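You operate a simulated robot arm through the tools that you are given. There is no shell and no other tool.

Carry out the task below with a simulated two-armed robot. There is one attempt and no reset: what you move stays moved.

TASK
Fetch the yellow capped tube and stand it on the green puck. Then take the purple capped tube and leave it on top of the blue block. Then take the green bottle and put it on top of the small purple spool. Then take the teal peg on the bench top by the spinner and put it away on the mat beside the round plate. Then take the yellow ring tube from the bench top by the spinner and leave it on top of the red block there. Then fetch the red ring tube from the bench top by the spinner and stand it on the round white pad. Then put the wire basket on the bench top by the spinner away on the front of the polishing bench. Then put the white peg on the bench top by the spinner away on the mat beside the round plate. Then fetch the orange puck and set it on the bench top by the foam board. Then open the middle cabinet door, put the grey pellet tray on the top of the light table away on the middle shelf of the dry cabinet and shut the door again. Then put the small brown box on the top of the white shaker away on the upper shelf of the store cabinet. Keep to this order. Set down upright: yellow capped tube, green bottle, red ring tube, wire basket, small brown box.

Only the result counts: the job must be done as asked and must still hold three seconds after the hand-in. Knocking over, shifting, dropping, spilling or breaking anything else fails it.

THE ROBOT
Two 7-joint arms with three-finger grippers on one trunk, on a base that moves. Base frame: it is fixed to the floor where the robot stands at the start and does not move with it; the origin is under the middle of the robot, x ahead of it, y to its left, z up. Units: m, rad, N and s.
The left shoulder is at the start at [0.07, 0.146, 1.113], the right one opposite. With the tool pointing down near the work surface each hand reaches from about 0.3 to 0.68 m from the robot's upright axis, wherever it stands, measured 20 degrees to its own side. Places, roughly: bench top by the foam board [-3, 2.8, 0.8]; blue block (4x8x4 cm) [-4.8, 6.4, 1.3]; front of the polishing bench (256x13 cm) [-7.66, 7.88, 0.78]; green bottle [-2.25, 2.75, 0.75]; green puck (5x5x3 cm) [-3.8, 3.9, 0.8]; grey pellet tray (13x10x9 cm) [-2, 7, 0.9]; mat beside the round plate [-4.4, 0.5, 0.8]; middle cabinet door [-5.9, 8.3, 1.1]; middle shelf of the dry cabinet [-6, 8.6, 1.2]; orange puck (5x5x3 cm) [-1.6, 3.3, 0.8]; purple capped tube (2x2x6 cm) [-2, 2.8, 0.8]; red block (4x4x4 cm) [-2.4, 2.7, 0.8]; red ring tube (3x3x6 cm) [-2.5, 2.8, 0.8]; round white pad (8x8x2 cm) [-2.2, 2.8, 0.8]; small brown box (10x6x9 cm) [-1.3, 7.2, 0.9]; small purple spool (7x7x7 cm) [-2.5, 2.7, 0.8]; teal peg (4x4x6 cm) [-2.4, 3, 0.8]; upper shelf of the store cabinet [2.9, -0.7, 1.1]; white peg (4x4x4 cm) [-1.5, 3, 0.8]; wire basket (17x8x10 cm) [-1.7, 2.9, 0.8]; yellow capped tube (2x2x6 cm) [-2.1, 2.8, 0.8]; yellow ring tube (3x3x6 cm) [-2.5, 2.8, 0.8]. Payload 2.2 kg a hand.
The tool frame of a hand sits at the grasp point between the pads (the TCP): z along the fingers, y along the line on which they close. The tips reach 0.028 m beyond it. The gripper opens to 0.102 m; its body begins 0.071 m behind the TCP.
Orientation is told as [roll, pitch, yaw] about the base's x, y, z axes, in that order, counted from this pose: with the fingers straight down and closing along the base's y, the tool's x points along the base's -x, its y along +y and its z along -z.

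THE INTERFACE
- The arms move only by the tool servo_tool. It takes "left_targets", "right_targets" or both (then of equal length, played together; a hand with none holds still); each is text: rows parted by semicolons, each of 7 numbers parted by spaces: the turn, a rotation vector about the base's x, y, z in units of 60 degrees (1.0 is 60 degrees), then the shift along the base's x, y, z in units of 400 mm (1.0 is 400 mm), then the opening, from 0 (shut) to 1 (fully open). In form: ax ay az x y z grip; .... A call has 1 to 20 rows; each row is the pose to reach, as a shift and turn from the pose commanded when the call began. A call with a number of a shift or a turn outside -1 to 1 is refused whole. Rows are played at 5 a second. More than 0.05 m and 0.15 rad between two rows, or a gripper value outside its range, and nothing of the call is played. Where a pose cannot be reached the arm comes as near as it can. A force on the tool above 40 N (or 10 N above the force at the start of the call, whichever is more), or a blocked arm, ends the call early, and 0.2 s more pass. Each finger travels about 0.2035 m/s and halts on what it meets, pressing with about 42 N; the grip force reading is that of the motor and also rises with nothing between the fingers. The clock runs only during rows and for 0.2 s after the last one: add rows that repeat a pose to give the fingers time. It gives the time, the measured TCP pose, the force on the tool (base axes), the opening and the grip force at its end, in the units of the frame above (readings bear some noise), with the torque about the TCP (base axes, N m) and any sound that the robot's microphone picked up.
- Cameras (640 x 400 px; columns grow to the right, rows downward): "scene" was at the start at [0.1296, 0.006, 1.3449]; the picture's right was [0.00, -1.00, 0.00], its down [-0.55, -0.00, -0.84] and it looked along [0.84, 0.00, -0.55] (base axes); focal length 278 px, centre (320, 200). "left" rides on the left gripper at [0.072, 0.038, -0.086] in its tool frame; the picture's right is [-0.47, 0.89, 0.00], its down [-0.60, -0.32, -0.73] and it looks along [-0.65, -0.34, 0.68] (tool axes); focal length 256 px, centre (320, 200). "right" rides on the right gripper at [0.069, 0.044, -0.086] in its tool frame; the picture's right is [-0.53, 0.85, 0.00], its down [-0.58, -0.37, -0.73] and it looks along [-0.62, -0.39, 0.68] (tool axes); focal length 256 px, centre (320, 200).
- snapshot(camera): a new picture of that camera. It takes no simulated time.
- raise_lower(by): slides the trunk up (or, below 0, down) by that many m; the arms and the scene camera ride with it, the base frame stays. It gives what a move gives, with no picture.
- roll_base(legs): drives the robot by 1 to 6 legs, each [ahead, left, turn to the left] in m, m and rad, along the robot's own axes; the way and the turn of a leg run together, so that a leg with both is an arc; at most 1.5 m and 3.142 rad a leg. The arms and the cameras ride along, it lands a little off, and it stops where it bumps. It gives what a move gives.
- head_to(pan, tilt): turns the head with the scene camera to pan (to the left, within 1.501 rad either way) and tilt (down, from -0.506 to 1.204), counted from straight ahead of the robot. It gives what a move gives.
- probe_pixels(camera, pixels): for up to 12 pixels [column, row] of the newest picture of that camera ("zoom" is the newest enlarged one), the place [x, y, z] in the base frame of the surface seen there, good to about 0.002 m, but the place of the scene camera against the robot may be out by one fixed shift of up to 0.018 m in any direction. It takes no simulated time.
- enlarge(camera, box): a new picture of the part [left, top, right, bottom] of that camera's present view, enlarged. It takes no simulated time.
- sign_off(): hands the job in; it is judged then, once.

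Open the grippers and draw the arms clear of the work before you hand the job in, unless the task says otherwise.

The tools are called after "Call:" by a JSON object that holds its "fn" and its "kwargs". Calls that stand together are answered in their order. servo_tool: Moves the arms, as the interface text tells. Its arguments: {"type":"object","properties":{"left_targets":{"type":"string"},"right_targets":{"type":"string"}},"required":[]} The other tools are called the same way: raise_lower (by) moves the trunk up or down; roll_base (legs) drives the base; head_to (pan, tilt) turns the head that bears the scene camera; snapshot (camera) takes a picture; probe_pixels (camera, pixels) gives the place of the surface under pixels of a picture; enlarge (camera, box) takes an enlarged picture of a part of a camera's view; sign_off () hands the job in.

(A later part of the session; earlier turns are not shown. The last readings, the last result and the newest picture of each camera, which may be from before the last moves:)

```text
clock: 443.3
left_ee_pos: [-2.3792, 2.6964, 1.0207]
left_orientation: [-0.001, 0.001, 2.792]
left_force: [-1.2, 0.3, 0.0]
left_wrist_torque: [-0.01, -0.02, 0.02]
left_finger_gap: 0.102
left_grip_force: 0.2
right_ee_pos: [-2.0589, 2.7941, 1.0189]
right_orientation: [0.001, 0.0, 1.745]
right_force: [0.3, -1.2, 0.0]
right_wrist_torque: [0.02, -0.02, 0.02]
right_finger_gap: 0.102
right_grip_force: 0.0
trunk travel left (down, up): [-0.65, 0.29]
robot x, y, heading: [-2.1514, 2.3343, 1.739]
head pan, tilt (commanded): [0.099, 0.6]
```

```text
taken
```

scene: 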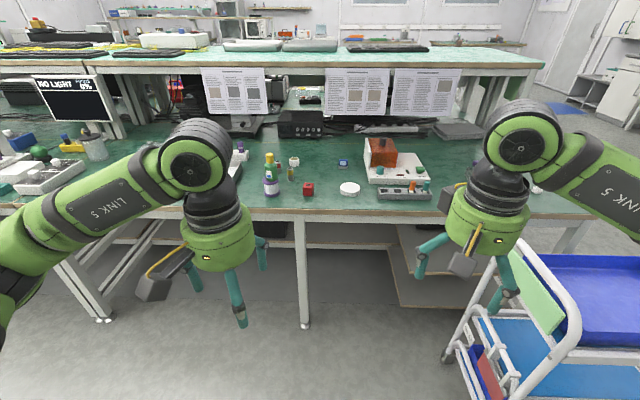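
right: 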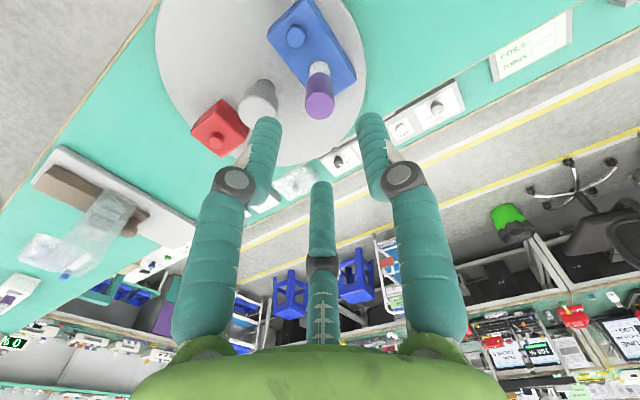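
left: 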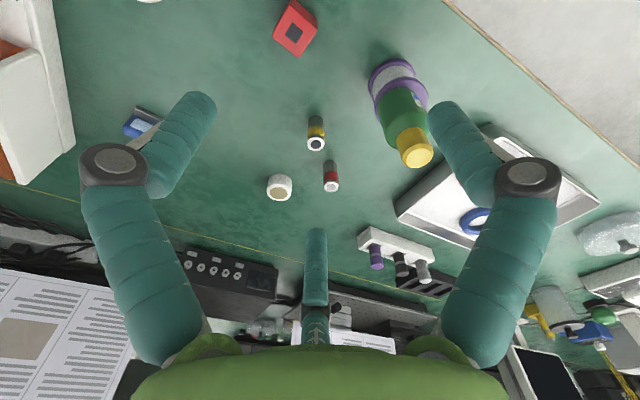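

The yaw works: yellow ring tube at (316, 133), red ring tube (331, 178), red block (295, 28). I enlarge and probe these.

Call:
{"fn": "enlarge", "kwargs": {"camera": "left", "box": [240, 100, 400, 200]}}

Call:
{"fn": "probe_pixels", "kwargs": {"camera": "zoom", "pixels": [[302, 172], [275, 172], [330, 172], [302, 198], [302, 150], [302, 95], [365, 338], [338, 338], [392, 338], [365, 362], [365, 315], [365, 270]]}}

Call:
{"fn": "enlarge", "kwargs": {"camera": "left", "box": [240, 0, 360, 75]}}

Call:
{"fn": "probe_pixels", "kwargs": {"camera": "zoom", "pixels": [[290, 165], [300, 40], [405, 110], [190, 190], [300, 280], [350, 80], [240, 110], [350, 200], [240, 240], [290, 140], [285, 190]]}}

```text
4.00 times, centred on (320, 150) of left
```

zoom: 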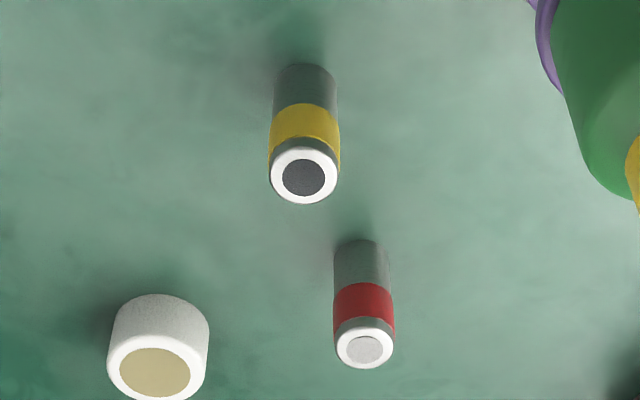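

```text
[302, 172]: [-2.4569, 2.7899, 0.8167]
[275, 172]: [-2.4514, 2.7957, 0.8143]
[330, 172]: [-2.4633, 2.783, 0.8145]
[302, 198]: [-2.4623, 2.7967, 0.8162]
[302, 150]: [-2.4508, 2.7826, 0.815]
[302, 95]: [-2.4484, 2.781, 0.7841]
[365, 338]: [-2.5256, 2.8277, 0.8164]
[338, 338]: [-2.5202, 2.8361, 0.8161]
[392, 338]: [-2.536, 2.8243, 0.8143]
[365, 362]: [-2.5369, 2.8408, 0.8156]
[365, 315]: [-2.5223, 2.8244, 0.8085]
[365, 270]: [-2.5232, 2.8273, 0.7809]
```

```text
5.33 times, centred on (300, 38) of left
```

zoom: 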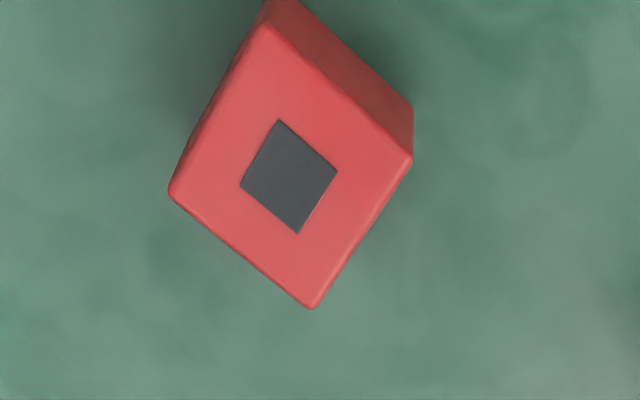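

```text
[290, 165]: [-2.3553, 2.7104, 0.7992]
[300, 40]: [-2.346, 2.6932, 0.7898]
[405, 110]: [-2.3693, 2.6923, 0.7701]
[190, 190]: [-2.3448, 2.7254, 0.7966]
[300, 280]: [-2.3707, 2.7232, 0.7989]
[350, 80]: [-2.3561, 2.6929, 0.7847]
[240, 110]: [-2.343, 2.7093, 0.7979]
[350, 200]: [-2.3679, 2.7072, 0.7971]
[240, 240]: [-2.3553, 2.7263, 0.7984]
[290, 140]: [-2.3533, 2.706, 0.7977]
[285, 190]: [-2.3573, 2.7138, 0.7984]
```

Yellow ring tube top centre (-2.457, 2.7895, 0.8165), red one (-2.5275, 2.831), red block top centre (-2.356, 2.712, 0.7985; its dark square is flush). I descend over the yellow tube to z≈0.80 and close.

Call:
{"fn": "servo_tool", "kwargs": {"left_targets": "0 0 0 -0.065 0.078 -0.03 0.55; 0 0 0 -0.13 0.155 -0.06 0.55; 0 0 0 -0.1945 0.2328 -0.1 0.55; 0 0 0 -0.1945 0.2328 -0.2 0.55; 0 0 0 -0.1945 0.2328 -0.3 0.55; 0 0 0 -0.1945 0.2328 -0.4 0.55; 0 0 0 -0.1945 0.2328 -0.5 0.55; 0 0 0 -0.1945 0.2328 -0.552 0.55; 0 0 0 -0.1945 0.2328 -0.552 0.55; 0 0 0 -0.1945 0.2328 -0.552 0.3; 0 0 0 -0.1945 0.2328 -0.552 0.1; 0 0 0 -0.1945 0.2328 -0.552 0; 0 0 0 -0.1945 0.2328 -0.552 0"}}

Call:
{"fn": "snapshot", "kwargs": {"camera": "left"}}

```text
clock: 446.1
left_ee_pos: [-2.4576, 2.79, 0.8023]
left_orientation: [-0.002, 0.0, 2.79]
left_force: [0.2, 0.6, -0.5]
left_wrist_torque: [0.0, 0.02, 0.0]
left_finger_gap: 0.0226
left_grip_force: 42.5
right_ee_pos: [-2.0578, 2.7951, 1.0208]
right_orientation: [0.0, -0.002, 1.746]
right_force: [-0.1, 0.8, -0.1]
right_wrist_torque: [0.01, -0.01, 0.0]
right_finger_gap: 0.1022
right_grip_force: 0.1
trunk travel left (down, up): [-0.65, 0.29]
robot x, y, heading: [-2.1504, 2.3349, 1.744]
head pan, tilt (commanded): [0.099, 0.6]
```

```text
taken
```

left: 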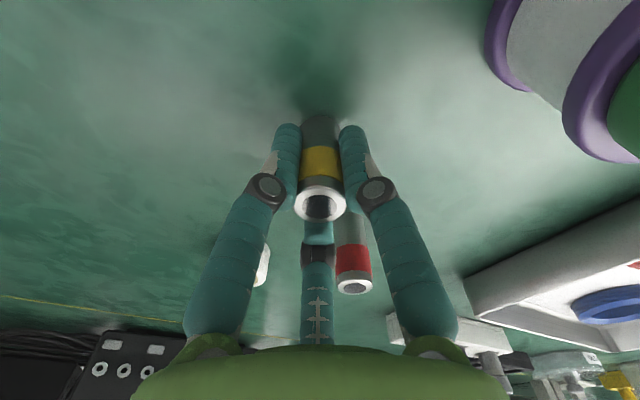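

The yellow ring tube is held (gap 0.0226). I lift it 0.1 m and carry it over the red block.

Call:
{"fn": "servo_tool", "kwargs": {"left_targets": "0 0 0 0 0 0.06 0; 0 0 0 0 0 0.15 0; 0 0 0 0 0 0.25 0; 0 0 0 0.085 -0.065 0.25 0; 0 0 0 0.17 -0.13 0.25 0; 0 0 0 0.254 -0.195 0.25 0; 0 0 0 0.254 -0.195 0.25 0"}}

Call:
{"fn": "snapshot", "kwargs": {"camera": "left"}}

Call:
{"fn": "enlarge", "kwargs": {"camera": "left", "box": [240, 40, 400, 140]}}

```text
clock: 447.7
left_ee_pos: [-2.3553, 2.7094, 0.9018]
left_orientation: [-0.001, -0.001, 2.792]
left_force: [-0.1, 0.3, -0.3]
left_wrist_torque: [0.0, 0.0, 0.01]
left_finger_gap: 0.0225
left_grip_force: 42.0
right_ee_pos: [-2.0581, 2.7935, 1.0199]
right_orientation: [0.002, -0.002, 1.746]
right_force: [-0.4, 0.4, -0.5]
right_wrist_torque: [0.01, 0.02, 0.03]
right_finger_gap: 0.1018
right_grip_force: 0.0
trunk travel left (down, up): [-0.65, 0.29]
robot x, y, heading: [-2.1499, 2.3364, 1.742]
head pan, tilt (commanded): [0.099, 0.6]
```

```text
taken
```

left: 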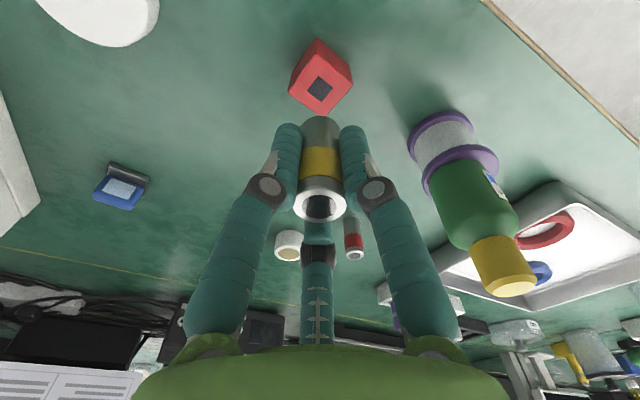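

```text
4.00 times, centred on (320, 90) of left
```

zoom: 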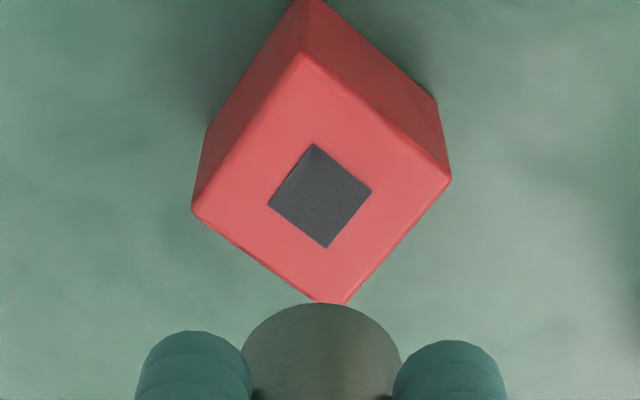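

The red block is well seen. I probe its top centre and corners from here.

Call:
{"fn": "probe_pixels", "kwargs": {"camera": "zoom", "pixels": [[320, 194], [303, 60], [445, 178], [200, 215], [330, 295], [375, 110], [255, 135], [265, 255], [390, 240]]}}

```text
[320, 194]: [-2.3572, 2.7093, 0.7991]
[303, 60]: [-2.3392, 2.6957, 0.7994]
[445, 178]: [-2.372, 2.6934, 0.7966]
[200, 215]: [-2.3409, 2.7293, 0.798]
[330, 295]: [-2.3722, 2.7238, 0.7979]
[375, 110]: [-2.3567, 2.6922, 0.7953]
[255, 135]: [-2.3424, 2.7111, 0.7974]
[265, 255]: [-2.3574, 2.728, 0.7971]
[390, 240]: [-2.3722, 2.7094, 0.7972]
```

The block centre is (-2.356, 2.7105), right below the TCP. I lower to about 2 mm above contact.

Call:
{"fn": "servo_tool", "kwargs": {"left_targets": "0 0 0 -0.001 0.002 -0.08 0; 0 0 0 -0.001 0.002 -0.125 0; 0 0 0 -0.001 0.002 -0.148 0; 0 0 0 -0.001 0.002 -0.148 0"}}

```text
clock: 448.7
left_ee_pos: [-2.3558, 2.7125, 0.8415]
left_orientation: [-0.001, -0.001, 2.791]
left_force: [-0.5, -0.2, -0.5]
left_wrist_torque: [0.04, 0.01, -0.04]
left_finger_gap: 0.0224
left_grip_force: 41.8
right_ee_pos: [-2.0574, 2.7948, 1.0199]
right_orientation: [0.001, -0.002, 1.745]
right_force: [0.0, -1.1, 0.5]
right_wrist_torque: [-0.01, -0.01, 0.01]
right_finger_gap: 0.102
right_grip_force: 0.2
trunk travel left (down, up): [-0.65, 0.29]
robot x, y, heading: [-2.1503, 2.3329, 1.744]
head pan, tilt (commanded): [0.099, 0.6]
```

No contact yet at 0.8415. I creep down 2 mm.

Call:
{"fn": "servo_tool", "kwargs": {"left_targets": "0 0 0 0 -0.002 -0.003 0; 0 0 0 0 -0.002 -0.006 0; 0 0 0 0 -0.002 -0.006 0"}}

```text
clock: 449.5
left_ee_pos: [-2.356, 2.7094, 0.8394]
left_orientation: [-0.002, 0.001, 2.792]
left_force: [0.4, -0.1, -0.2]
left_wrist_torque: [-0.01, 0.01, -0.01]
left_finger_gap: 0.0223
left_grip_force: 41.6
right_ee_pos: [-2.0563, 2.794, 1.0201]
right_orientation: [0.002, -0.001, 1.746]
right_force: [0.6, -0.3, -0.3]
right_wrist_torque: [0.0, 0.01, -0.01]
right_finger_gap: 0.102
right_grip_force: 0.1
trunk travel left (down, up): [-0.65, 0.29]
robot x, y, heading: [-2.1527, 2.3374, 1.741]
head pan, tilt (commanded): [0.099, 0.6]
```

Still free. Another 2 mm down.

Call:
{"fn": "servo_tool", "kwargs": {"left_targets": "0 0 0 0 0 -0.003 0; 0 0 0 0 0 -0.006 0; 0 0 0 0 0 -0.006 0"}}

Call:
{"fn": "enlarge", "kwargs": {"camera": "left", "box": [240, 60, 400, 160]}}

```text
clock: 450.3
left_ee_pos: [-2.3558, 2.71, 0.8383]
left_orientation: [-0.008, -0.002, 2.79]
left_force: [-2.9, -1.3, 16.9]
left_wrist_torque: [0.0, 0.11, -0.01]
left_finger_gap: 0.0223
left_grip_force: 41.8
right_ee_pos: [-2.0579, 2.7934, 1.0216]
right_orientation: [0.002, -0.004, 1.745]
right_force: [0.7, 0.0, -0.7]
right_wrist_torque: [0.0, 0.03, 0.0]
right_finger_gap: 0.1019
right_grip_force: 0.1
trunk travel left (down, up): [-0.65, 0.29]
robot x, y, heading: [-2.1542, 2.3355, 1.744]
head pan, tilt (commanded): [0.099, 0.6]
```

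```text
4.00 times, centred on (320, 110) of left
```

zoom: 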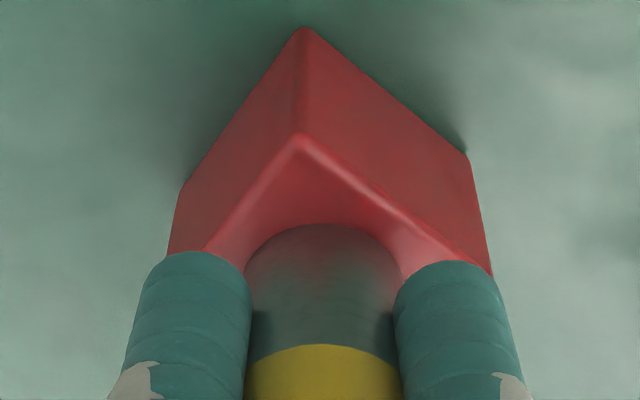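

Contact (16.9 N). I relieve the push, open the fingers and lift.

Call:
{"fn": "servo_tool", "kwargs": {"left_targets": "0 0 0 0 0 0.004 0; 0 0 0 0 0 0.004 0.25; 0 0 0 0 0 0.004 0.4; 0 0 0 0 0 0.004 0.45; 0 0 0 0 0 0.08 0.45; 0 0 0 0 0 0.18 0.45; 0 0 0 0 0 0.28 0.45; 0 0 0 0 0 0.38 0.6; 0 0 0 0 0 0.45 0.6; 0 0 0 0 0 0.45 0.6"}}

Call:
{"fn": "snapshot", "kwargs": {"camera": "left"}}

```text
clock: 452.5
left_ee_pos: [-2.355, 2.7105, 1.0168]
left_orientation: [-0.002, 0.0, 2.79]
left_force: [0.0, -0.6, -0.6]
left_wrist_torque: [0.05, -0.02, 0.02]
left_finger_gap: 0.0614
left_grip_force: 0.0
right_ee_pos: [-2.0583, 2.7947, 1.0199]
right_orientation: [0.0, -0.002, 1.747]
right_force: [0.8, 0.2, -0.1]
right_wrist_torque: [0.0, 0.02, 0.02]
right_finger_gap: 0.102
right_grip_force: 0.0
trunk travel left (down, up): [-0.65, 0.29]
robot x, y, heading: [-2.1551, 2.334, 1.742]
head pan, tilt (commanded): [0.099, 0.6]
```

```text
taken
```

left: 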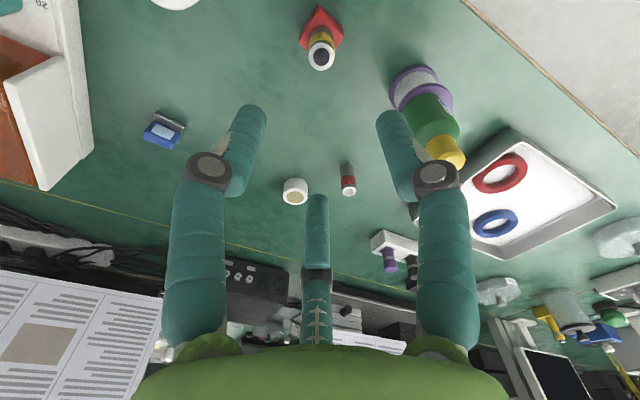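

The yellow ring tube stands on the red block (320, 45). Next, the red ring tube: I move the left hand over (-2.5275, 2.831) and down to z≈0.9 for a check.

Call:
{"fn": "servo_tool", "kwargs": {"left_targets": "0 0 0 -0.0863 0.0603 0 0.55; 0 0 0 -0.1725 0.1206 0 0.55; 0 0 0 -0.2588 0.1809 0 0.55; 0 0 0 -0.345 0.2412 0 0.55; 0 0 0 -0.4313 0.3013 0 0.55; 0 0 0 -0.4313 0.3013 -0.1 0.55; 0 0 0 -0.4313 0.3013 -0.2 0.55; 0 0 0 -0.4313 0.3013 -0.29 0.55; 0 0 0 -0.4313 0.3013 -0.29 0.55"}}

Call:
{"fn": "snapshot", "kwargs": {"camera": "left"}}

Call:
{"fn": "enlarge", "kwargs": {"camera": "left", "box": [240, 40, 400, 140]}}

```text
clock: 454.5
left_ee_pos: [-2.5298, 2.8293, 0.9009]
left_orientation: [-0.001, -0.001, 2.789]
left_force: [0.1, 0.7, 0.7]
left_wrist_torque: [-0.03, -0.04, -0.03]
left_finger_gap: 0.0559
left_grip_force: 0.0
right_ee_pos: [-2.0573, 2.7948, 1.0194]
right_orientation: [0.003, -0.004, 1.745]
right_force: [0.5, 0.1, 0.1]
right_wrist_torque: [-0.04, -0.01, 0.01]
right_finger_gap: 0.1021
right_grip_force: 0.1
trunk travel left (down, up): [-0.65, 0.29]
robot x, y, heading: [-2.1494, 2.3376, 1.747]
head pan, tilt (commanded): [0.099, 0.6]
```

```text
taken
```

left: 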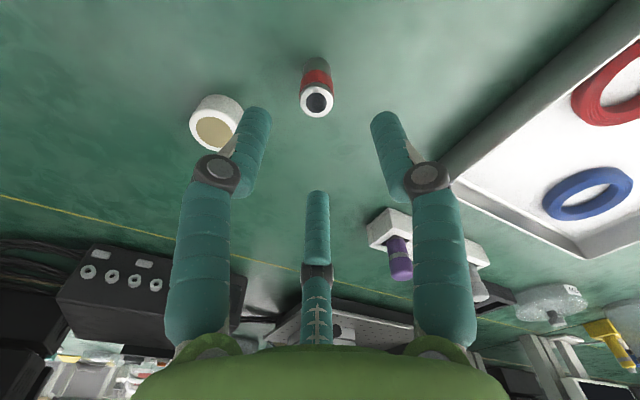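

```text
4.00 times, centred on (320, 90) of left
```

zoom: 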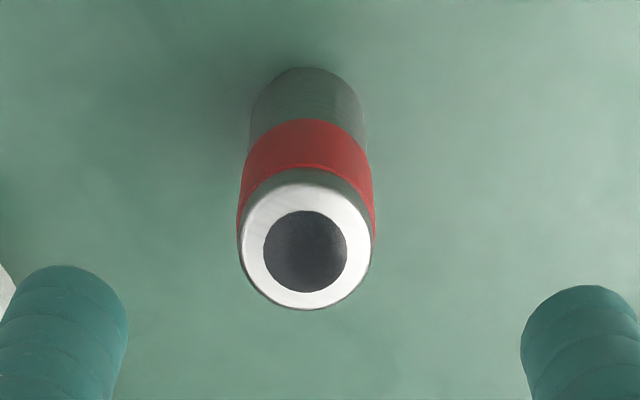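

The red tube's top is at zoom (305, 247). I probe its rim to centre the hand.

Call:
{"fn": "probe_pixels", "kwargs": {"camera": "zoom", "pixels": [[252, 247], [362, 247], [305, 300], [305, 192], [260, 210], [350, 285], [350, 210], [260, 285]]}}

```text
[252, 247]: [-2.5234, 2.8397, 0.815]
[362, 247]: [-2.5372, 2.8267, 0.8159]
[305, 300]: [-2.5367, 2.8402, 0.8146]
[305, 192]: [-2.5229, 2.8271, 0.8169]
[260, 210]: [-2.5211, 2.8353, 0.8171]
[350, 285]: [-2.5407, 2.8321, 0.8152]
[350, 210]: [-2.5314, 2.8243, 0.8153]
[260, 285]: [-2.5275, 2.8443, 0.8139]
```

The centre is (-2.530, 2.8337). I correct by 4 mm, descend to z≈0.802 and close.

Call:
{"fn": "servo_tool", "kwargs": {"left_targets": "0 0 0 -0.001 0.011 -0.06 0.55; 0 0 0 -0.001 0.011 -0.15 0.55; 0 0 0 -0.001 0.011 -0.247 0.55; 0 0 0 -0.001 0.011 -0.247 0.55; 0 0 0 -0.001 0.011 -0.247 0.3; 0 0 0 -0.001 0.011 -0.247 0.1; 0 0 0 -0.001 0.011 -0.247 0; 0 0 0 -0.001 0.011 -0.247 0"}}

Call:
{"fn": "snapshot", "kwargs": {"camera": "left"}}

```text
clock: 456.3
left_ee_pos: [-2.5292, 2.8368, 0.8031]
left_orientation: [-0.002, -0.001, 2.792]
left_force: [-0.1, 0.6, -0.6]
left_wrist_torque: [0.0, 0.02, -0.01]
left_finger_gap: 0.0226
left_grip_force: 41.5
right_ee_pos: [-2.0578, 2.7949, 1.0191]
right_orientation: [0.001, -0.001, 1.745]
right_force: [0.8, 1.1, -0.3]
right_wrist_torque: [0.02, 0.05, -0.02]
right_finger_gap: 0.1019
right_grip_force: 0.0
trunk travel left (down, up): [-0.65, 0.29]
robot x, y, heading: [-2.1523, 2.3371, 1.744]
head pan, tilt (commanded): [0.099, 0.6]
```

```text
taken
```

left: 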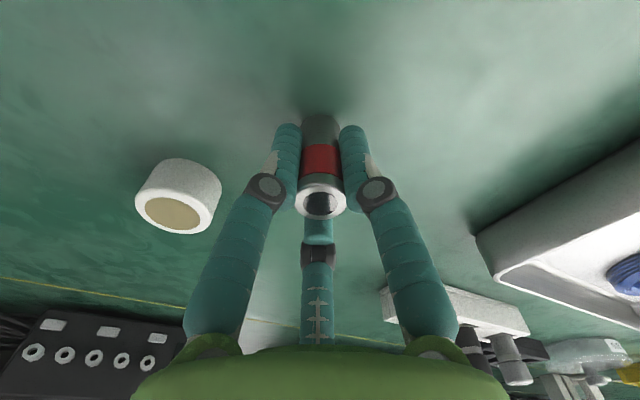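

The red ring tube is held (gap 0.0226). I lift it to z≈1.0 and carry it over the round white pad.

Call:
{"fn": "servo_tool", "kwargs": {"left_targets": "0 0 0 0 0 0.06 0; 0 0 0 0 0 0.16 0; 0 0 0 0 0 0.27 0; 0 0 0 0 0 0.38 0; 0 0 0 0 0 0.49 0; 0 0 0 0.1153 -0.0246 0.49 0; 0 0 0 0.2307 -0.0493 0.49 0; 0 0 0 0.346 -0.0739 0.49 0; 0 0 0 0.4614 -0.0986 0.49 0; 0 0 0 0.5768 -0.1232 0.49 0; 0 0 0 0.6921 -0.1479 0.49 0; 0 0 0 0.8075 -0.1725 0.49 0; 0 0 0 0.8075 -0.1725 0.49 0"}}

Call:
{"fn": "snapshot", "kwargs": {"camera": "left"}}

```text
clock: 459.1
left_ee_pos: [-2.2077, 2.7673, 0.9971]
left_orientation: [-0.002, -0.001, 2.794]
left_force: [-0.1, 0.2, -1.1]
left_wrist_torque: [0.02, -0.03, 0.06]
left_finger_gap: 0.0225
left_grip_force: 42.4
right_ee_pos: [-2.0586, 2.7952, 1.0208]
right_orientation: [0.0, -0.002, 1.745]
right_force: [1.0, 0.6, 0.8]
right_wrist_torque: [0.0, 0.0, 0.0]
right_finger_gap: 0.102
right_grip_force: 0.0
trunk travel left (down, up): [-0.65, 0.29]
robot x, y, heading: [-2.1532, 2.3347, 1.741]
head pan, tilt (commanded): [0.099, 0.6]
```

```text
taken
```

left: 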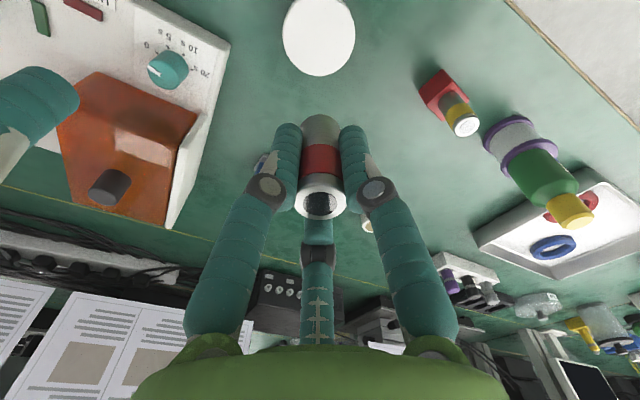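

The pad is at (318, 35). I probe its rim for the centre, and move the right hand aside a bit for clearance.

Call:
{"fn": "probe_pixels", "kwargs": {"camera": "left", "pixels": [[285, 37], [353, 37], [318, 73], [318, 36], [290, 60], [345, 62], [290, 12], [345, 10], [318, 3]]}}

Call:
{"fn": "servo_tool", "kwargs": {"right_targets": "0 0 0 0.1 0.017 0.03 1; 0 0 0 0.2 0.034 0.06 1; 0 0 0 0.25 0.044 0.08 1; 0 0 0 0.25 0.044 0.08 1"}}

```text
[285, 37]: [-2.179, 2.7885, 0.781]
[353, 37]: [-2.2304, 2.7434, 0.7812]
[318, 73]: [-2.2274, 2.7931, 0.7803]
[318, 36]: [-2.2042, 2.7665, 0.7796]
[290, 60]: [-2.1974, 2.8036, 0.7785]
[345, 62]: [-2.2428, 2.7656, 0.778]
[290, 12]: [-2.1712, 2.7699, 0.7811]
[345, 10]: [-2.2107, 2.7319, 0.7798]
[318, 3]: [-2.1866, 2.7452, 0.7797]
```

```text
clock: 460.1
left_ee_pos: [-2.2068, 2.7655, 0.9973]
left_orientation: [-0.001, 0.001, 2.79]
left_force: [-0.1, -0.5, -0.4]
left_wrist_torque: [0.0, -0.02, 0.0]
left_finger_gap: 0.0224
left_grip_force: 42.1
right_ee_pos: [-1.9576, 2.8124, 1.0517]
right_orientation: [0.001, -0.001, 1.746]
right_force: [-0.7, 0.1, 0.3]
right_wrist_torque: [0.0, -0.01, -0.01]
right_finger_gap: 0.1022
right_grip_force: 0.1
trunk travel left (down, up): [-0.65, 0.29]
robot x, y, heading: [-2.1534, 2.3324, 1.74]
head pan, tilt (commanded): [0.099, 0.6]
```

The pad centre is (-2.206, 2.7675), top 0.780. I lower the tube to about 2 mm above it.

Call:
{"fn": "servo_tool", "kwargs": {"left_targets": "0 0 0 0.001 0.005 -0.1 0; 0 0 0 0.001 0.005 -0.2 0; 0 0 0 0.001 0.005 -0.3 0; 0 0 0 0.001 0.005 -0.39 0; 0 0 0 0.001 0.005 -0.431 0; 0 0 0 0.001 0.005 -0.431 0"}}

Call:
{"fn": "snapshot", "kwargs": {"camera": "left"}}

```text
clock: 461.5
left_ee_pos: [-2.2072, 2.7693, 0.8252]
left_orientation: [-0.001, -0.003, 2.791]
left_force: [-0.3, -0.6, -0.5]
left_wrist_torque: [-0.02, -0.01, 0.01]
left_finger_gap: 0.0225
left_grip_force: 42.3
right_ee_pos: [-1.9587, 2.812, 1.0524]
right_orientation: [0.002, -0.002, 1.747]
right_force: [-0.3, -0.8, -0.2]
right_wrist_torque: [-0.02, -0.03, -0.01]
right_finger_gap: 0.1019
right_grip_force: 0.0
trunk travel left (down, up): [-0.65, 0.29]
robot x, y, heading: [-2.15, 2.3379, 1.744]
head pan, tilt (commanded): [0.099, 0.6]
```

```text
taken
```

left: 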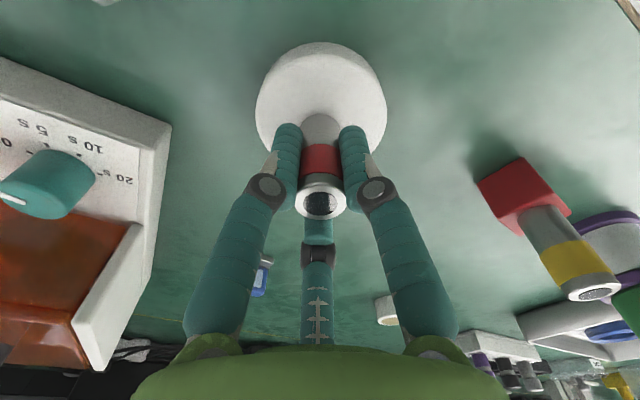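

The tube is central over the pad, no contact yet. I creep down in small steps.

Call:
{"fn": "servo_tool", "kwargs": {"left_targets": "0 0 0 0 0 -0.004 0; 0 0 0 0 0 -0.0085 0; 0 0 0 0 0 -0.0085 0"}}

```text
clock: 462.3
left_ee_pos: [-2.2067, 2.7685, 0.8222]
left_orientation: [-0.003, 0.0, 2.79]
left_force: [-0.3, -0.3, 5.2]
left_wrist_torque: [-0.05, 0.07, -0.02]
left_finger_gap: 0.0223
left_grip_force: 42.0
right_ee_pos: [-1.9576, 2.8113, 1.0518]
right_orientation: [0.002, -0.002, 1.747]
right_force: [-1.1, -0.4, 0.0]
right_wrist_torque: [-0.01, 0.03, -0.02]
right_finger_gap: 0.1019
right_grip_force: 0.0
trunk travel left (down, up): [-0.65, 0.29]
robot x, y, heading: [-2.1521, 2.337, 1.742]
head pan, tilt (commanded): [0.099, 0.6]
```

Contact (5.2 N). I open the fingers and lift the hand straight up.

Call:
{"fn": "servo_tool", "kwargs": {"left_targets": "0 0 0 0 0 0.001 0; 0 0 0 0 0 0.002 0.25; 0 0 0 0 0 0.002 0.4; 0 0 0 0 0 0.002 0.45; 0 0 0 0 0 0.08 0.45; 0 0 0 0 0 0.18 0.45; 0 0 0 0 0 0.28 0.45; 0 0 0 0 0 0.38 0.6; 0 0 0 0 0 0.47 0.6; 0 0 0 0 0 0.47 0.6"}}

Call:
{"fn": "snapshot", "kwargs": {"camera": "left"}}

Call:
{"fn": "head_to", "kwargs": {"pan": -0.1, "tilt": 0.8}}

Call:
{"fn": "snapshot", "kwargs": {"camera": "scene"}}

```text
clock: 464.5
left_ee_pos: [-2.2058, 2.7676, 1.0105]
left_orientation: [-0.002, 0.0, 2.791]
left_force: [0.2, 0.7, -0.2]
left_wrist_torque: [0.03, 0.03, -0.04]
left_finger_gap: 0.0612
left_grip_force: 0.0
right_ee_pos: [-1.958, 2.8131, 1.0522]
right_orientation: [0.003, -0.002, 1.744]
right_force: [0.1, -0.6, 0.1]
right_wrist_torque: [-0.03, 0.0, 0.0]
right_finger_gap: 0.1019
right_grip_force: 0.1
trunk travel left (down, up): [-0.65, 0.29]
robot x, y, heading: [-2.1532, 2.3384, 1.738]
head pan, tilt (commanded): [0.099, 0.6]
```

```text
taken
```

left: 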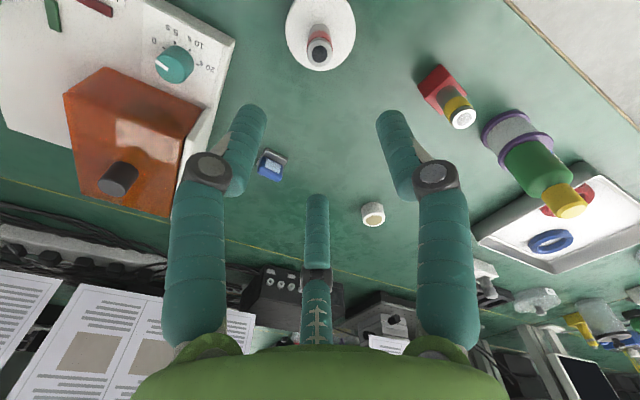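

```text
clock: 465.2
left_ee_pos: [-2.2066, 2.7678, 1.0103]
left_orientation: [-0.002, 0.001, 2.792]
left_force: [0.0, -0.5, -0.6]
left_wrist_torque: [-0.02, -0.03, -0.03]
left_finger_gap: 0.061
left_grip_force: 0.1
right_ee_pos: [-1.9587, 2.8111, 1.0537]
right_orientation: [0.002, -0.002, 1.746]
right_force: [0.3, 0.1, -0.9]
right_wrist_torque: [-0.02, 0.0, 0.03]
right_finger_gap: 0.102
right_grip_force: 0.0
trunk travel left (down, up): [-0.65, 0.29]
robot x, y, heading: [-2.1519, 2.3375, 1.741]
head pan, tilt (commanded): [-0.099, 0.799]
```

```text
taken
```

scene: 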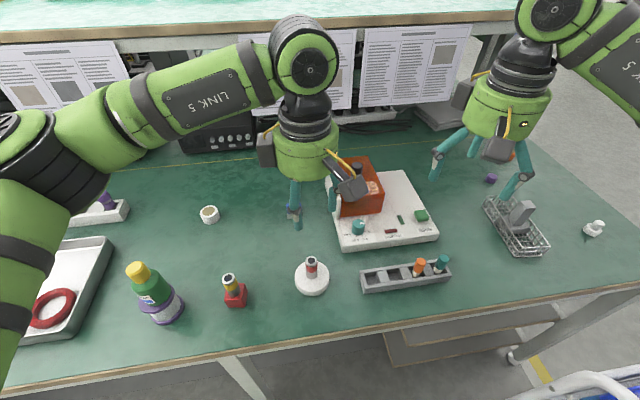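

The red ring tube stands on the pad (312, 265), and the yellow one on the red block (234, 285). Next is the wire basket at (515, 230); I enlarge it to see its shape and what is in it.

Call:
{"fn": "enlarge", "kwargs": {"camera": "scene", "box": [460, 170, 620, 270]}}

Call:
{"fn": "probe_pixels", "kwargs": {"camera": "zoom", "pixels": [[250, 145], [235, 180], [130, 130], [325, 290], [105, 120], [180, 320], [260, 210], [290, 270], [245, 125], [350, 275]]}}

Call:
{"fn": "snapshot", "kwargs": {"camera": "right"}}

```text
4.00 times, centred on (540, 220) of scene
```

zoom: 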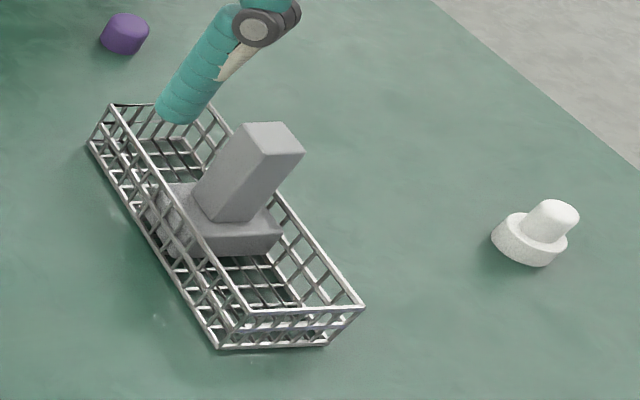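

```text
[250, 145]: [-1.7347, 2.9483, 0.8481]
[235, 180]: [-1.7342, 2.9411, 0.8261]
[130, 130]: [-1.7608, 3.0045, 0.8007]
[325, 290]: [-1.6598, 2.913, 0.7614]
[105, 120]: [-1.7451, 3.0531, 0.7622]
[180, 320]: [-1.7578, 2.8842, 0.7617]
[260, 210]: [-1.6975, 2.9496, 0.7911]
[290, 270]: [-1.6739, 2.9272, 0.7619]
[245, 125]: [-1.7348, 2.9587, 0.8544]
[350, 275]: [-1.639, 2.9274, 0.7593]
```

```text
taken
```

right: 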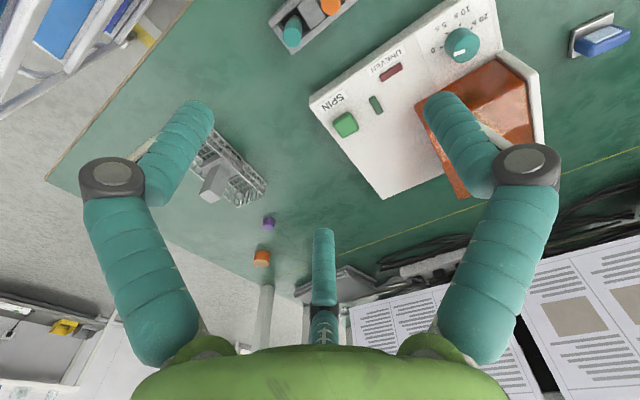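

The basket has a solid grey post as its handle (top z≈0.855, around (-1.72, 2.95)). I slide the base 0.15 m right (still ~6 cm clear of the cart) so the right hand can reach it, and look with the right wrist camera.

Call:
{"fn": "roll_base", "kwargs": {"legs": [[0.02, -0.15, 0.004]]}}

Call:
{"fn": "snapshot", "kwargs": {"camera": "right"}}

Call:
{"fn": "head_to", "kwargs": {"pan": -0.5, "tilt": 0.85}}

Call:
{"fn": "snapshot", "kwargs": {"camera": "scene"}}

```text
clock: 466.6
left_ee_pos: [-2.0654, 2.811, 1.0098]
left_orientation: [-0.003, 0.0, 2.795]
left_force: [-0.1, 0.2, -1.1]
left_wrist_torque: [0.0, 0.0, -0.03]
left_finger_gap: 0.0614
left_grip_force: 0.1
right_ee_pos: [-1.8178, 2.8574, 1.0523]
right_orientation: [0.0, -0.003, 1.75]
right_force: [0.6, 0.5, -0.6]
right_wrist_torque: [0.02, -0.05, 0.03]
right_finger_gap: 0.102
right_grip_force: 0.0
trunk travel left (down, up): [-0.65, 0.29]
robot x, y, heading: [-2.01, 2.3805, 1.743]
head pan, tilt (commanded): [-0.099, 0.799]
```

```text
taken
```

right: 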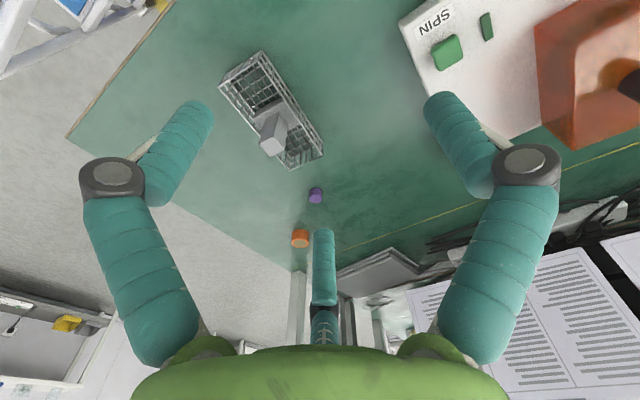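

```text
clock: 467.5
left_ee_pos: [-2.0658, 2.8135, 1.0101]
left_orientation: [-0.002, 0.0, 2.794]
left_force: [0.1, 0.0, 0.2]
left_wrist_torque: [-0.03, -0.07, -0.02]
left_finger_gap: 0.0615
left_grip_force: 0.1
right_ee_pos: [-1.8171, 2.8583, 1.052]
right_orientation: [0.002, -0.004, 1.749]
right_force: [-0.3, 0.4, -0.1]
right_wrist_torque: [0.0, 0.0, 0.01]
right_finger_gap: 0.102
right_grip_force: 0.0
trunk travel left (down, up): [-0.65, 0.29]
robot x, y, heading: [-2.0062, 2.3798, 1.741]
head pan, tilt (commanded): [-0.499, 0.85]
```

```text
taken
```

scene: 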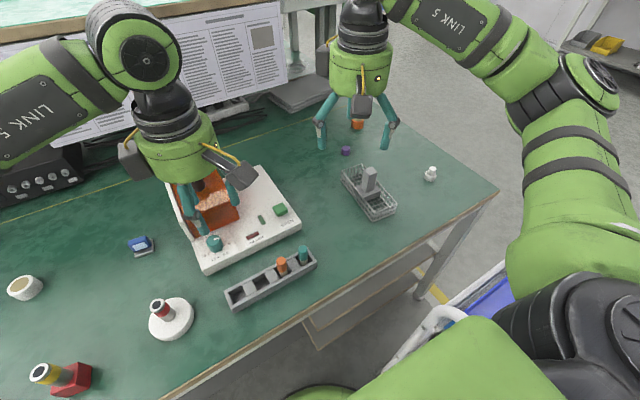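

The basket is seen at (272, 110) in the right wrist view. I enlarge and probe its post.

Call:
{"fn": "enlarge", "kwargs": {"camera": "right", "box": [200, 40, 360, 180]}}

Call:
{"fn": "probe_pixels", "kwargs": {"camera": "zoom", "pixels": [[285, 415], [255, 400], [310, 400], [290, 450], [280, 380], [320, 330], [345, 360], [260, 330], [230, 50], [490, 460], [80, 190], [345, 530]]}}

```text
2.86 times, centred on (280, 110) of right
```

zoom: 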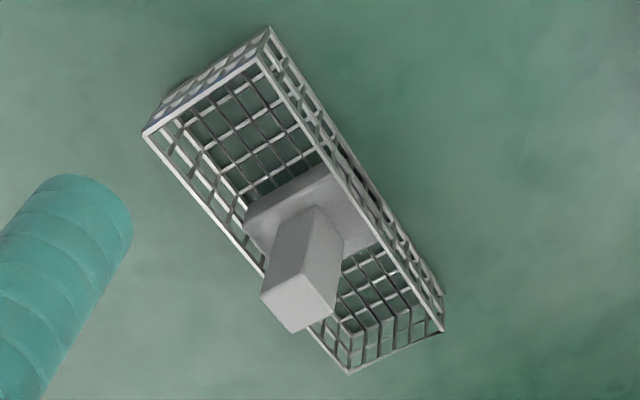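

```text
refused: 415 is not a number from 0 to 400
```

The zoom shows the post top at (300, 295), its base block beneath, and the basket corners. I probe these points.

Call:
{"fn": "probe_pixels", "kwargs": {"camera": "zoom", "pixels": [[300, 300], [267, 292], [303, 275], [333, 308], [297, 328], [300, 240], [330, 250], [270, 225], [147, 133], [257, 60], [441, 328], [349, 370]]}}

```text
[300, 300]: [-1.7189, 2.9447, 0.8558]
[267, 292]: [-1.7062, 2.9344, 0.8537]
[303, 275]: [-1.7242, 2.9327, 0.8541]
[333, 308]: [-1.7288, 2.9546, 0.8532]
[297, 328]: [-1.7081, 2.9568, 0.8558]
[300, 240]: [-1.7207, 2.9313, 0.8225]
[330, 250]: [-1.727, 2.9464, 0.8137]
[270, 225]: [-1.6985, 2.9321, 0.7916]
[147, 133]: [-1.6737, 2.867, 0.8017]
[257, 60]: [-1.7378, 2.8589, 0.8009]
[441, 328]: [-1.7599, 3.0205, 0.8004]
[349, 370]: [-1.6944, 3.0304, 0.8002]
```

The post top centre is (-1.717, 2.9446, 0.855), about 2 cm square, and the basket's long axis points at ~97.5°. I bring the right hand over the post with a small yaw to square the fingers, down to z≈0.93.

Call:
{"fn": "servo_tool", "kwargs": {"right_targets": "0 0 -0.01 0.083 0.072 0 0.7; 0 0 -0.03 0.166 0.144 0 0.7; 0 0 -0.045 0.25 0.216 0 0.7; 0 0 -0.045 0.25 0.216 -0.1 0.7; 0 0 -0.045 0.25 0.216 -0.2 0.7; 0 0 -0.045 0.25 0.216 -0.3 0.7; 0 0 -0.045 0.25 0.216 -0.3 0.7"}}

Call:
{"fn": "snapshot", "kwargs": {"camera": "right"}}

Call:
{"fn": "enlarge", "kwargs": {"camera": "right", "box": [240, 50, 400, 150]}}

```text
clock: 469.1
left_ee_pos: [-2.0653, 2.8128, 1.0105]
left_orientation: [-0.001, 0.001, 2.796]
left_force: [0.1, 0.1, 0.1]
left_wrist_torque: [-0.01, -0.03, 0.02]
left_finger_gap: 0.0612
left_grip_force: 0.0
right_ee_pos: [-1.7171, 2.9447, 0.9322]
right_orientation: [0.001, -0.002, 1.701]
right_force: [0.2, -0.8, 0.4]
right_wrist_torque: [0.02, 0.01, -0.03]
right_finger_gap: 0.0713
right_grip_force: 0.1
trunk travel left (down, up): [-0.65, 0.29]
robot x, y, heading: [-2.0107, 2.3815, 1.744]
head pan, tilt (commanded): [-0.499, 0.85]
```

```text
taken
```

right: 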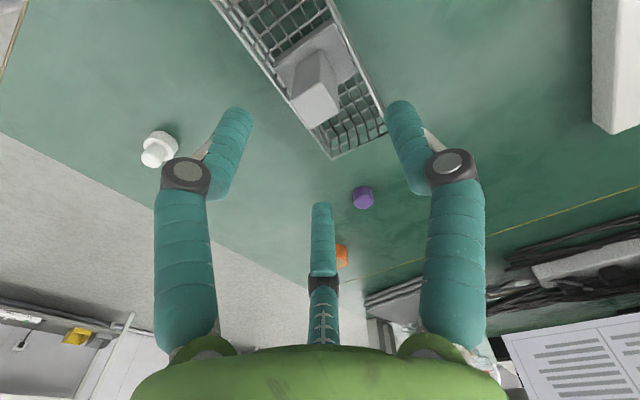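

```text
4.00 times, centred on (320, 100) of right
```

zoom: 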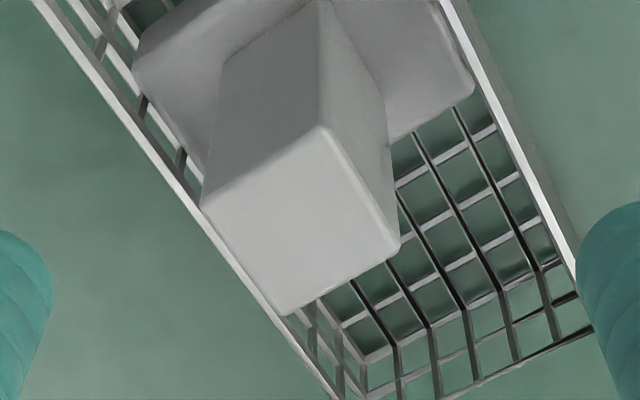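

The post top is right under the TCP (zoom centre (302, 222)). I probe its corners once more for a final fine correction.

Call:
{"fn": "probe_pixels", "kwargs": {"camera": "zoom", "pixels": [[208, 206], [321, 133], [392, 242], [288, 305], [302, 222], [170, 50], [440, 80]]}}

```text
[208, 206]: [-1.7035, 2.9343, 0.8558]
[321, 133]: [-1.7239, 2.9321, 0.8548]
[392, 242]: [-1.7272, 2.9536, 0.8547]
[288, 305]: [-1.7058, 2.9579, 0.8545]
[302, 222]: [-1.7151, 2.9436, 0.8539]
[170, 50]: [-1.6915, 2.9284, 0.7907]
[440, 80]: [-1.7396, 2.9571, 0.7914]
```

Centre (-1.715, 2.9445). I descend to z≈0.826 and close on the post.

Call:
{"fn": "servo_tool", "kwargs": {"right_targets": "0 0 0 0.004 0 -0.1 0.7; 0 0 0 0.004 0 -0.2 0.7; 0 0 0 0.004 0 -0.265 0.7; 0 0 0 0.004 0 -0.265 0.7; 0 0 0 0.004 0 -0.265 0.4; 0 0 0 0.004 0 -0.265 0.2; 0 0 0 0.004 0 -0.265 0; 0 0 0 0.004 0 -0.265 0; 0 0 0 0.004 0 -0.265 0"}}

Call:
{"fn": "snapshot", "kwargs": {"camera": "right"}}

```text
clock: 471.1
left_ee_pos: [-2.0655, 2.8109, 1.0101]
left_orientation: [-0.003, 0.001, 2.794]
left_force: [-0.1, 0.3, -0.7]
left_wrist_torque: [0.0, 0.01, 0.04]
left_finger_gap: 0.0613
left_grip_force: 0.0
right_ee_pos: [-1.7173, 2.9439, 0.8269]
right_orientation: [0.001, -0.009, 1.703]
right_force: [-2.3, 4.4, 12.3]
right_wrist_torque: [0.03, 0.19, 0.04]
right_finger_gap: 0.0305
right_grip_force: 42.4
trunk travel left (down, up): [-0.65, 0.29]
robot x, y, heading: [-2.0094, 2.3803, 1.748]
head pan, tilt (commanded): [-0.499, 0.85]
```

```text
taken
```

right: 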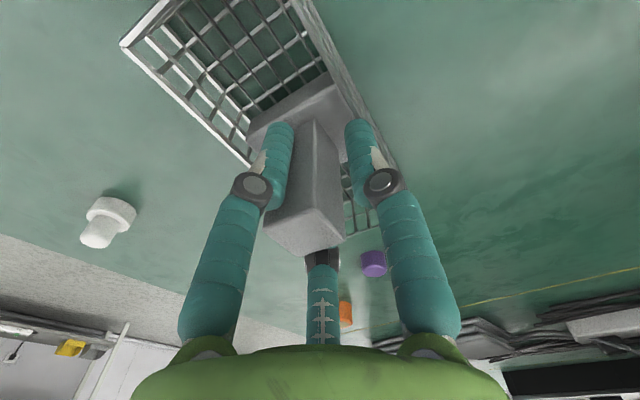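

The post is gripped (gap 0.0305), sitting a few mm off the finger axis as expected for a square post. I lift 3 cm and check that it hangs level.

Call:
{"fn": "servo_tool", "kwargs": {"right_targets": "0 0 0 0 0 0.025 0; 0 0 0 0 0 0.05 0; 0 0 0 0 0 0.08 0; 0 0 0 0 0 0.08 0"}}

Call:
{"fn": "snapshot", "kwargs": {"camera": "right"}}

Call:
{"fn": "enlarge", "kwargs": {"camera": "scene", "box": [280, 90, 480, 240]}}

```text
clock: 472.1
left_ee_pos: [-2.0654, 2.8136, 1.0093]
left_orientation: [-0.001, 0.001, 2.794]
left_force: [-0.7, -0.5, -0.3]
left_wrist_torque: [0.01, -0.01, 0.0]
left_finger_gap: 0.0614
left_grip_force: 0.0
right_ee_pos: [-1.7159, 2.9441, 0.858]
right_orientation: [0.002, -0.001, 1.703]
right_force: [0.1, -0.3, -1.8]
right_wrist_torque: [0.03, 0.03, 0.01]
right_finger_gap: 0.0305
right_grip_force: 41.5
trunk travel left (down, up): [-0.65, 0.29]
robot x, y, heading: [-2.0108, 2.3805, 1.749]
head pan, tilt (commanded): [-0.499, 0.85]
```

```text
taken
```

right: 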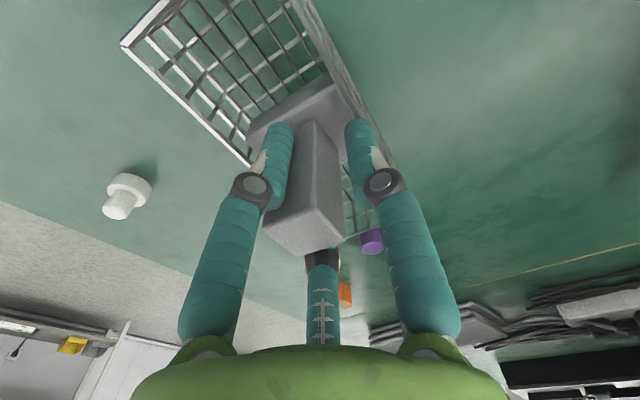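

```text
2.67 times, centred on (380, 165) of scene
```

zoom: 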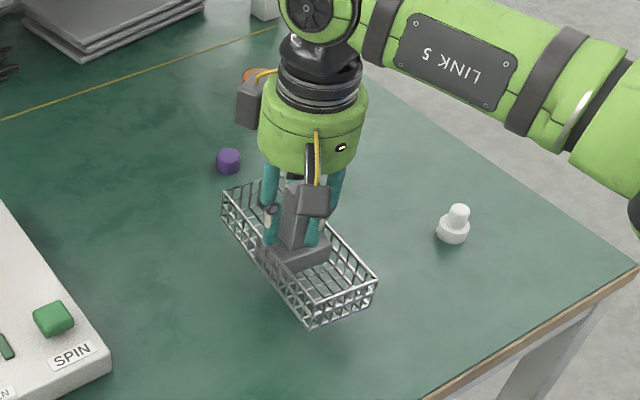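

The basket hangs level and light (1.8 N). I lift it to z≈1.02 and bring it in to a carry pose, moving the left hand aside.

Call:
{"fn": "servo_tool", "kwargs": {"right_targets": "0 0 0 0 0 0.1 0; 0 0 0 0 0 0.2 0; 0 0 0 0 0 0.3 0; 0 0 0 0 0 0.41 0; 0 0 0 -0.09 -0.044 0.41 0; 0 0 0 -0.18 -0.088 0.41 0; 0 0 0 -0.27 -0.133 0.41 0; 0 0 0 -0.36 -0.177 0.41 0; 0 0 0 -0.45 -0.221 0.41 0; 0 0 0 -0.5175 -0.255 0.41 0; 0 0 0 -0.5175 -0.255 0.41 0", "left_targets": "0 0 0 -0.06 -0.01 0.02 0.6; 0 0 0 -0.12 -0.02 0.04 0.6; 0 0 0 -0.18 -0.03 0.06 0.6; 0 0 0 -0.24 -0.04 0.06 0.6; 0 0 0 -0.3 -0.05 0.06 0.6; 0 0 0 -0.3 -0.05 0.06 0.6; 0 0 0 -0.3 -0.05 0.06 0.6; 0 0 0 -0.3 -0.05 0.06 0.6; 0 0 0 -0.3 -0.05 0.06 0.6; 0 0 0 -0.3 -0.05 0.06 0.6; 0 0 0 -0.3 -0.05 0.06 0.6"}}

Call:
{"fn": "snapshot", "kwargs": {"camera": "scene"}}

```text
clock: 474.5
left_ee_pos: [-2.1838, 2.7931, 1.0363]
left_orientation: [0.0, -0.002, 2.793]
left_force: [0.4, -0.4, -0.7]
left_wrist_torque: [0.0, 0.01, -0.01]
left_finger_gap: 0.0614
left_grip_force: 0.1
right_ee_pos: [-1.922, 2.8415, 1.0215]
right_orientation: [0.001, -0.002, 1.7]
right_force: [0.5, -0.1, -1.4]
right_wrist_torque: [0.0, 0.02, 0.05]
right_finger_gap: 0.0302
right_grip_force: 42.6
trunk travel left (down, up): [-0.65, 0.29]
robot x, y, heading: [-2.0081, 2.3816, 1.747]
head pan, tilt (commanded): [-0.499, 0.85]
```

```text
taken
```

scene: 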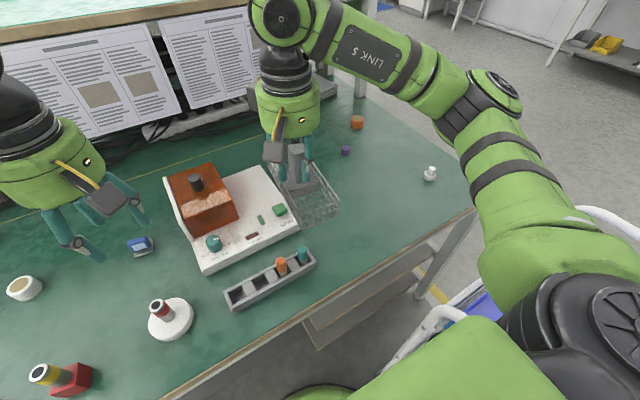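

The basket is carried clear of everything. I drive round the island's right end to the back aisle.

Call:
{"fn": "roll_base", "kwargs": {"legs": [[-0.65, 0, 0], [0, -1.31, 0], [1.25, 0, 0], [1.25, 0, 0], [1.2, 0, 0], [0, 0, 1.569]]}}

Call:
{"fn": "head_to", "kwargs": {"pan": 0.0, "tilt": 0.35}}

Call:
{"fn": "snapshot", "kwargs": {"camera": "scene"}}

```text
clock: 505.8
left_ee_pos: [-1.7007, 5.4619, 1.0347]
left_orientation: [-0.001, 0.002, -1.909]
left_force: [0.5, -0.1, -1.2]
left_wrist_torque: [0.02, -0.01, 0.03]
left_finger_gap: 0.0613
left_grip_force: 0.1
right_ee_pos: [-1.7529, 5.7229, 1.0211]
right_orientation: [0.0, -0.002, -3.001]
right_force: [-0.3, 0.1, -1.4]
right_wrist_torque: [0.02, 0.01, -0.04]
right_finger_gap: 0.0307
right_grip_force: 42.1
trunk travel left (down, up): [-0.65, 0.29]
robot x, y, heading: [-1.2904, 5.6413, -2.961]
head pan, tilt (commanded): [-0.499, 0.85]
```

```text
clock: 506.7
left_ee_pos: [-1.7001, 5.4613, 1.0334]
left_orientation: [-0.003, 0.0, -1.91]
left_force: [-0.9, 1.1, 0.2]
left_wrist_torque: [0.0, 0.02, -0.01]
left_finger_gap: 0.0614
left_grip_force: 0.2
right_ee_pos: [-1.7515, 5.7237, 1.0229]
right_orientation: [0.002, -0.001, -3.001]
right_force: [0.4, 0.1, -1.6]
right_wrist_torque: [-0.03, 0.01, 0.02]
right_finger_gap: 0.0306
right_grip_force: 42.2
trunk travel left (down, up): [-0.65, 0.29]
robot x, y, heading: [-1.2874, 5.6385, -2.955]
head pan, tilt (commanded): [0.0, 0.351]
```

```text
taken
```

scene: 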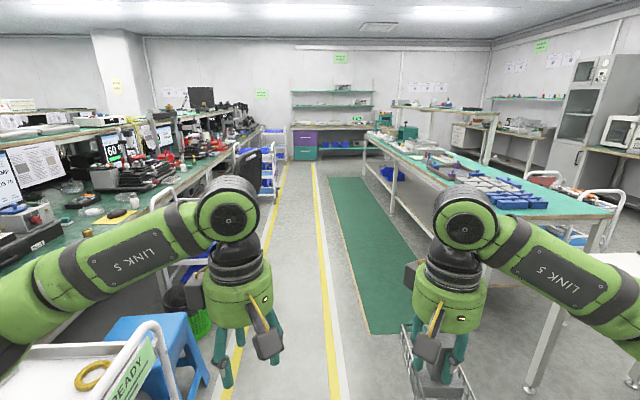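

The aisle is seen with a blue stool at (160, 350) beside cart 2. I probe its edge and other things along the aisle for clearance.

Call:
{"fn": "probe_pixels", "kwargs": {"camera": "scene", "pixels": [[200, 375], [195, 325], [170, 320], [275, 190], [262, 175], [270, 205], [205, 320], [345, 250], [395, 205], [530, 385], [285, 150], [330, 155]]}}

Call:
{"fn": "enlarge", "kwargs": {"camera": "scene", "box": [140, 100, 460, 300]}}

```text
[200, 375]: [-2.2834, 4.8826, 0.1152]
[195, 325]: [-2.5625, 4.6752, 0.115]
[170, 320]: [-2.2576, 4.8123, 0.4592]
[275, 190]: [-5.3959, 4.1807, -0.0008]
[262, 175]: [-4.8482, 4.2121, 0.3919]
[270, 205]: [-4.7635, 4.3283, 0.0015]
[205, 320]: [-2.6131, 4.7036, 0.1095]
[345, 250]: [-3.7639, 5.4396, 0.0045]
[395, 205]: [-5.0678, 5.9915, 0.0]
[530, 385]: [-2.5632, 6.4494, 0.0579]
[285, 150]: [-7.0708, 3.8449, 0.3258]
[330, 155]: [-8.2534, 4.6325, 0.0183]
```

```text
2.00 times, centred on (300, 200) of scene
```

zoom: 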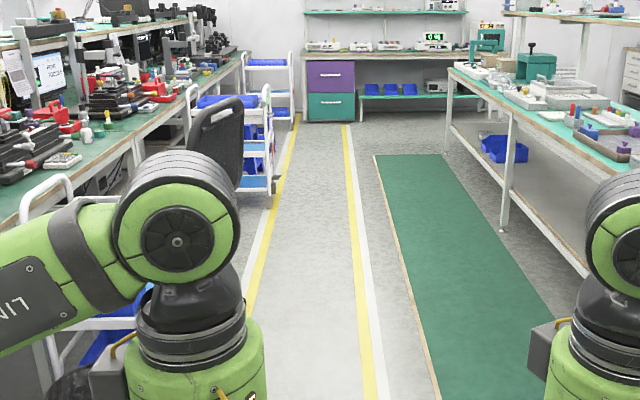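

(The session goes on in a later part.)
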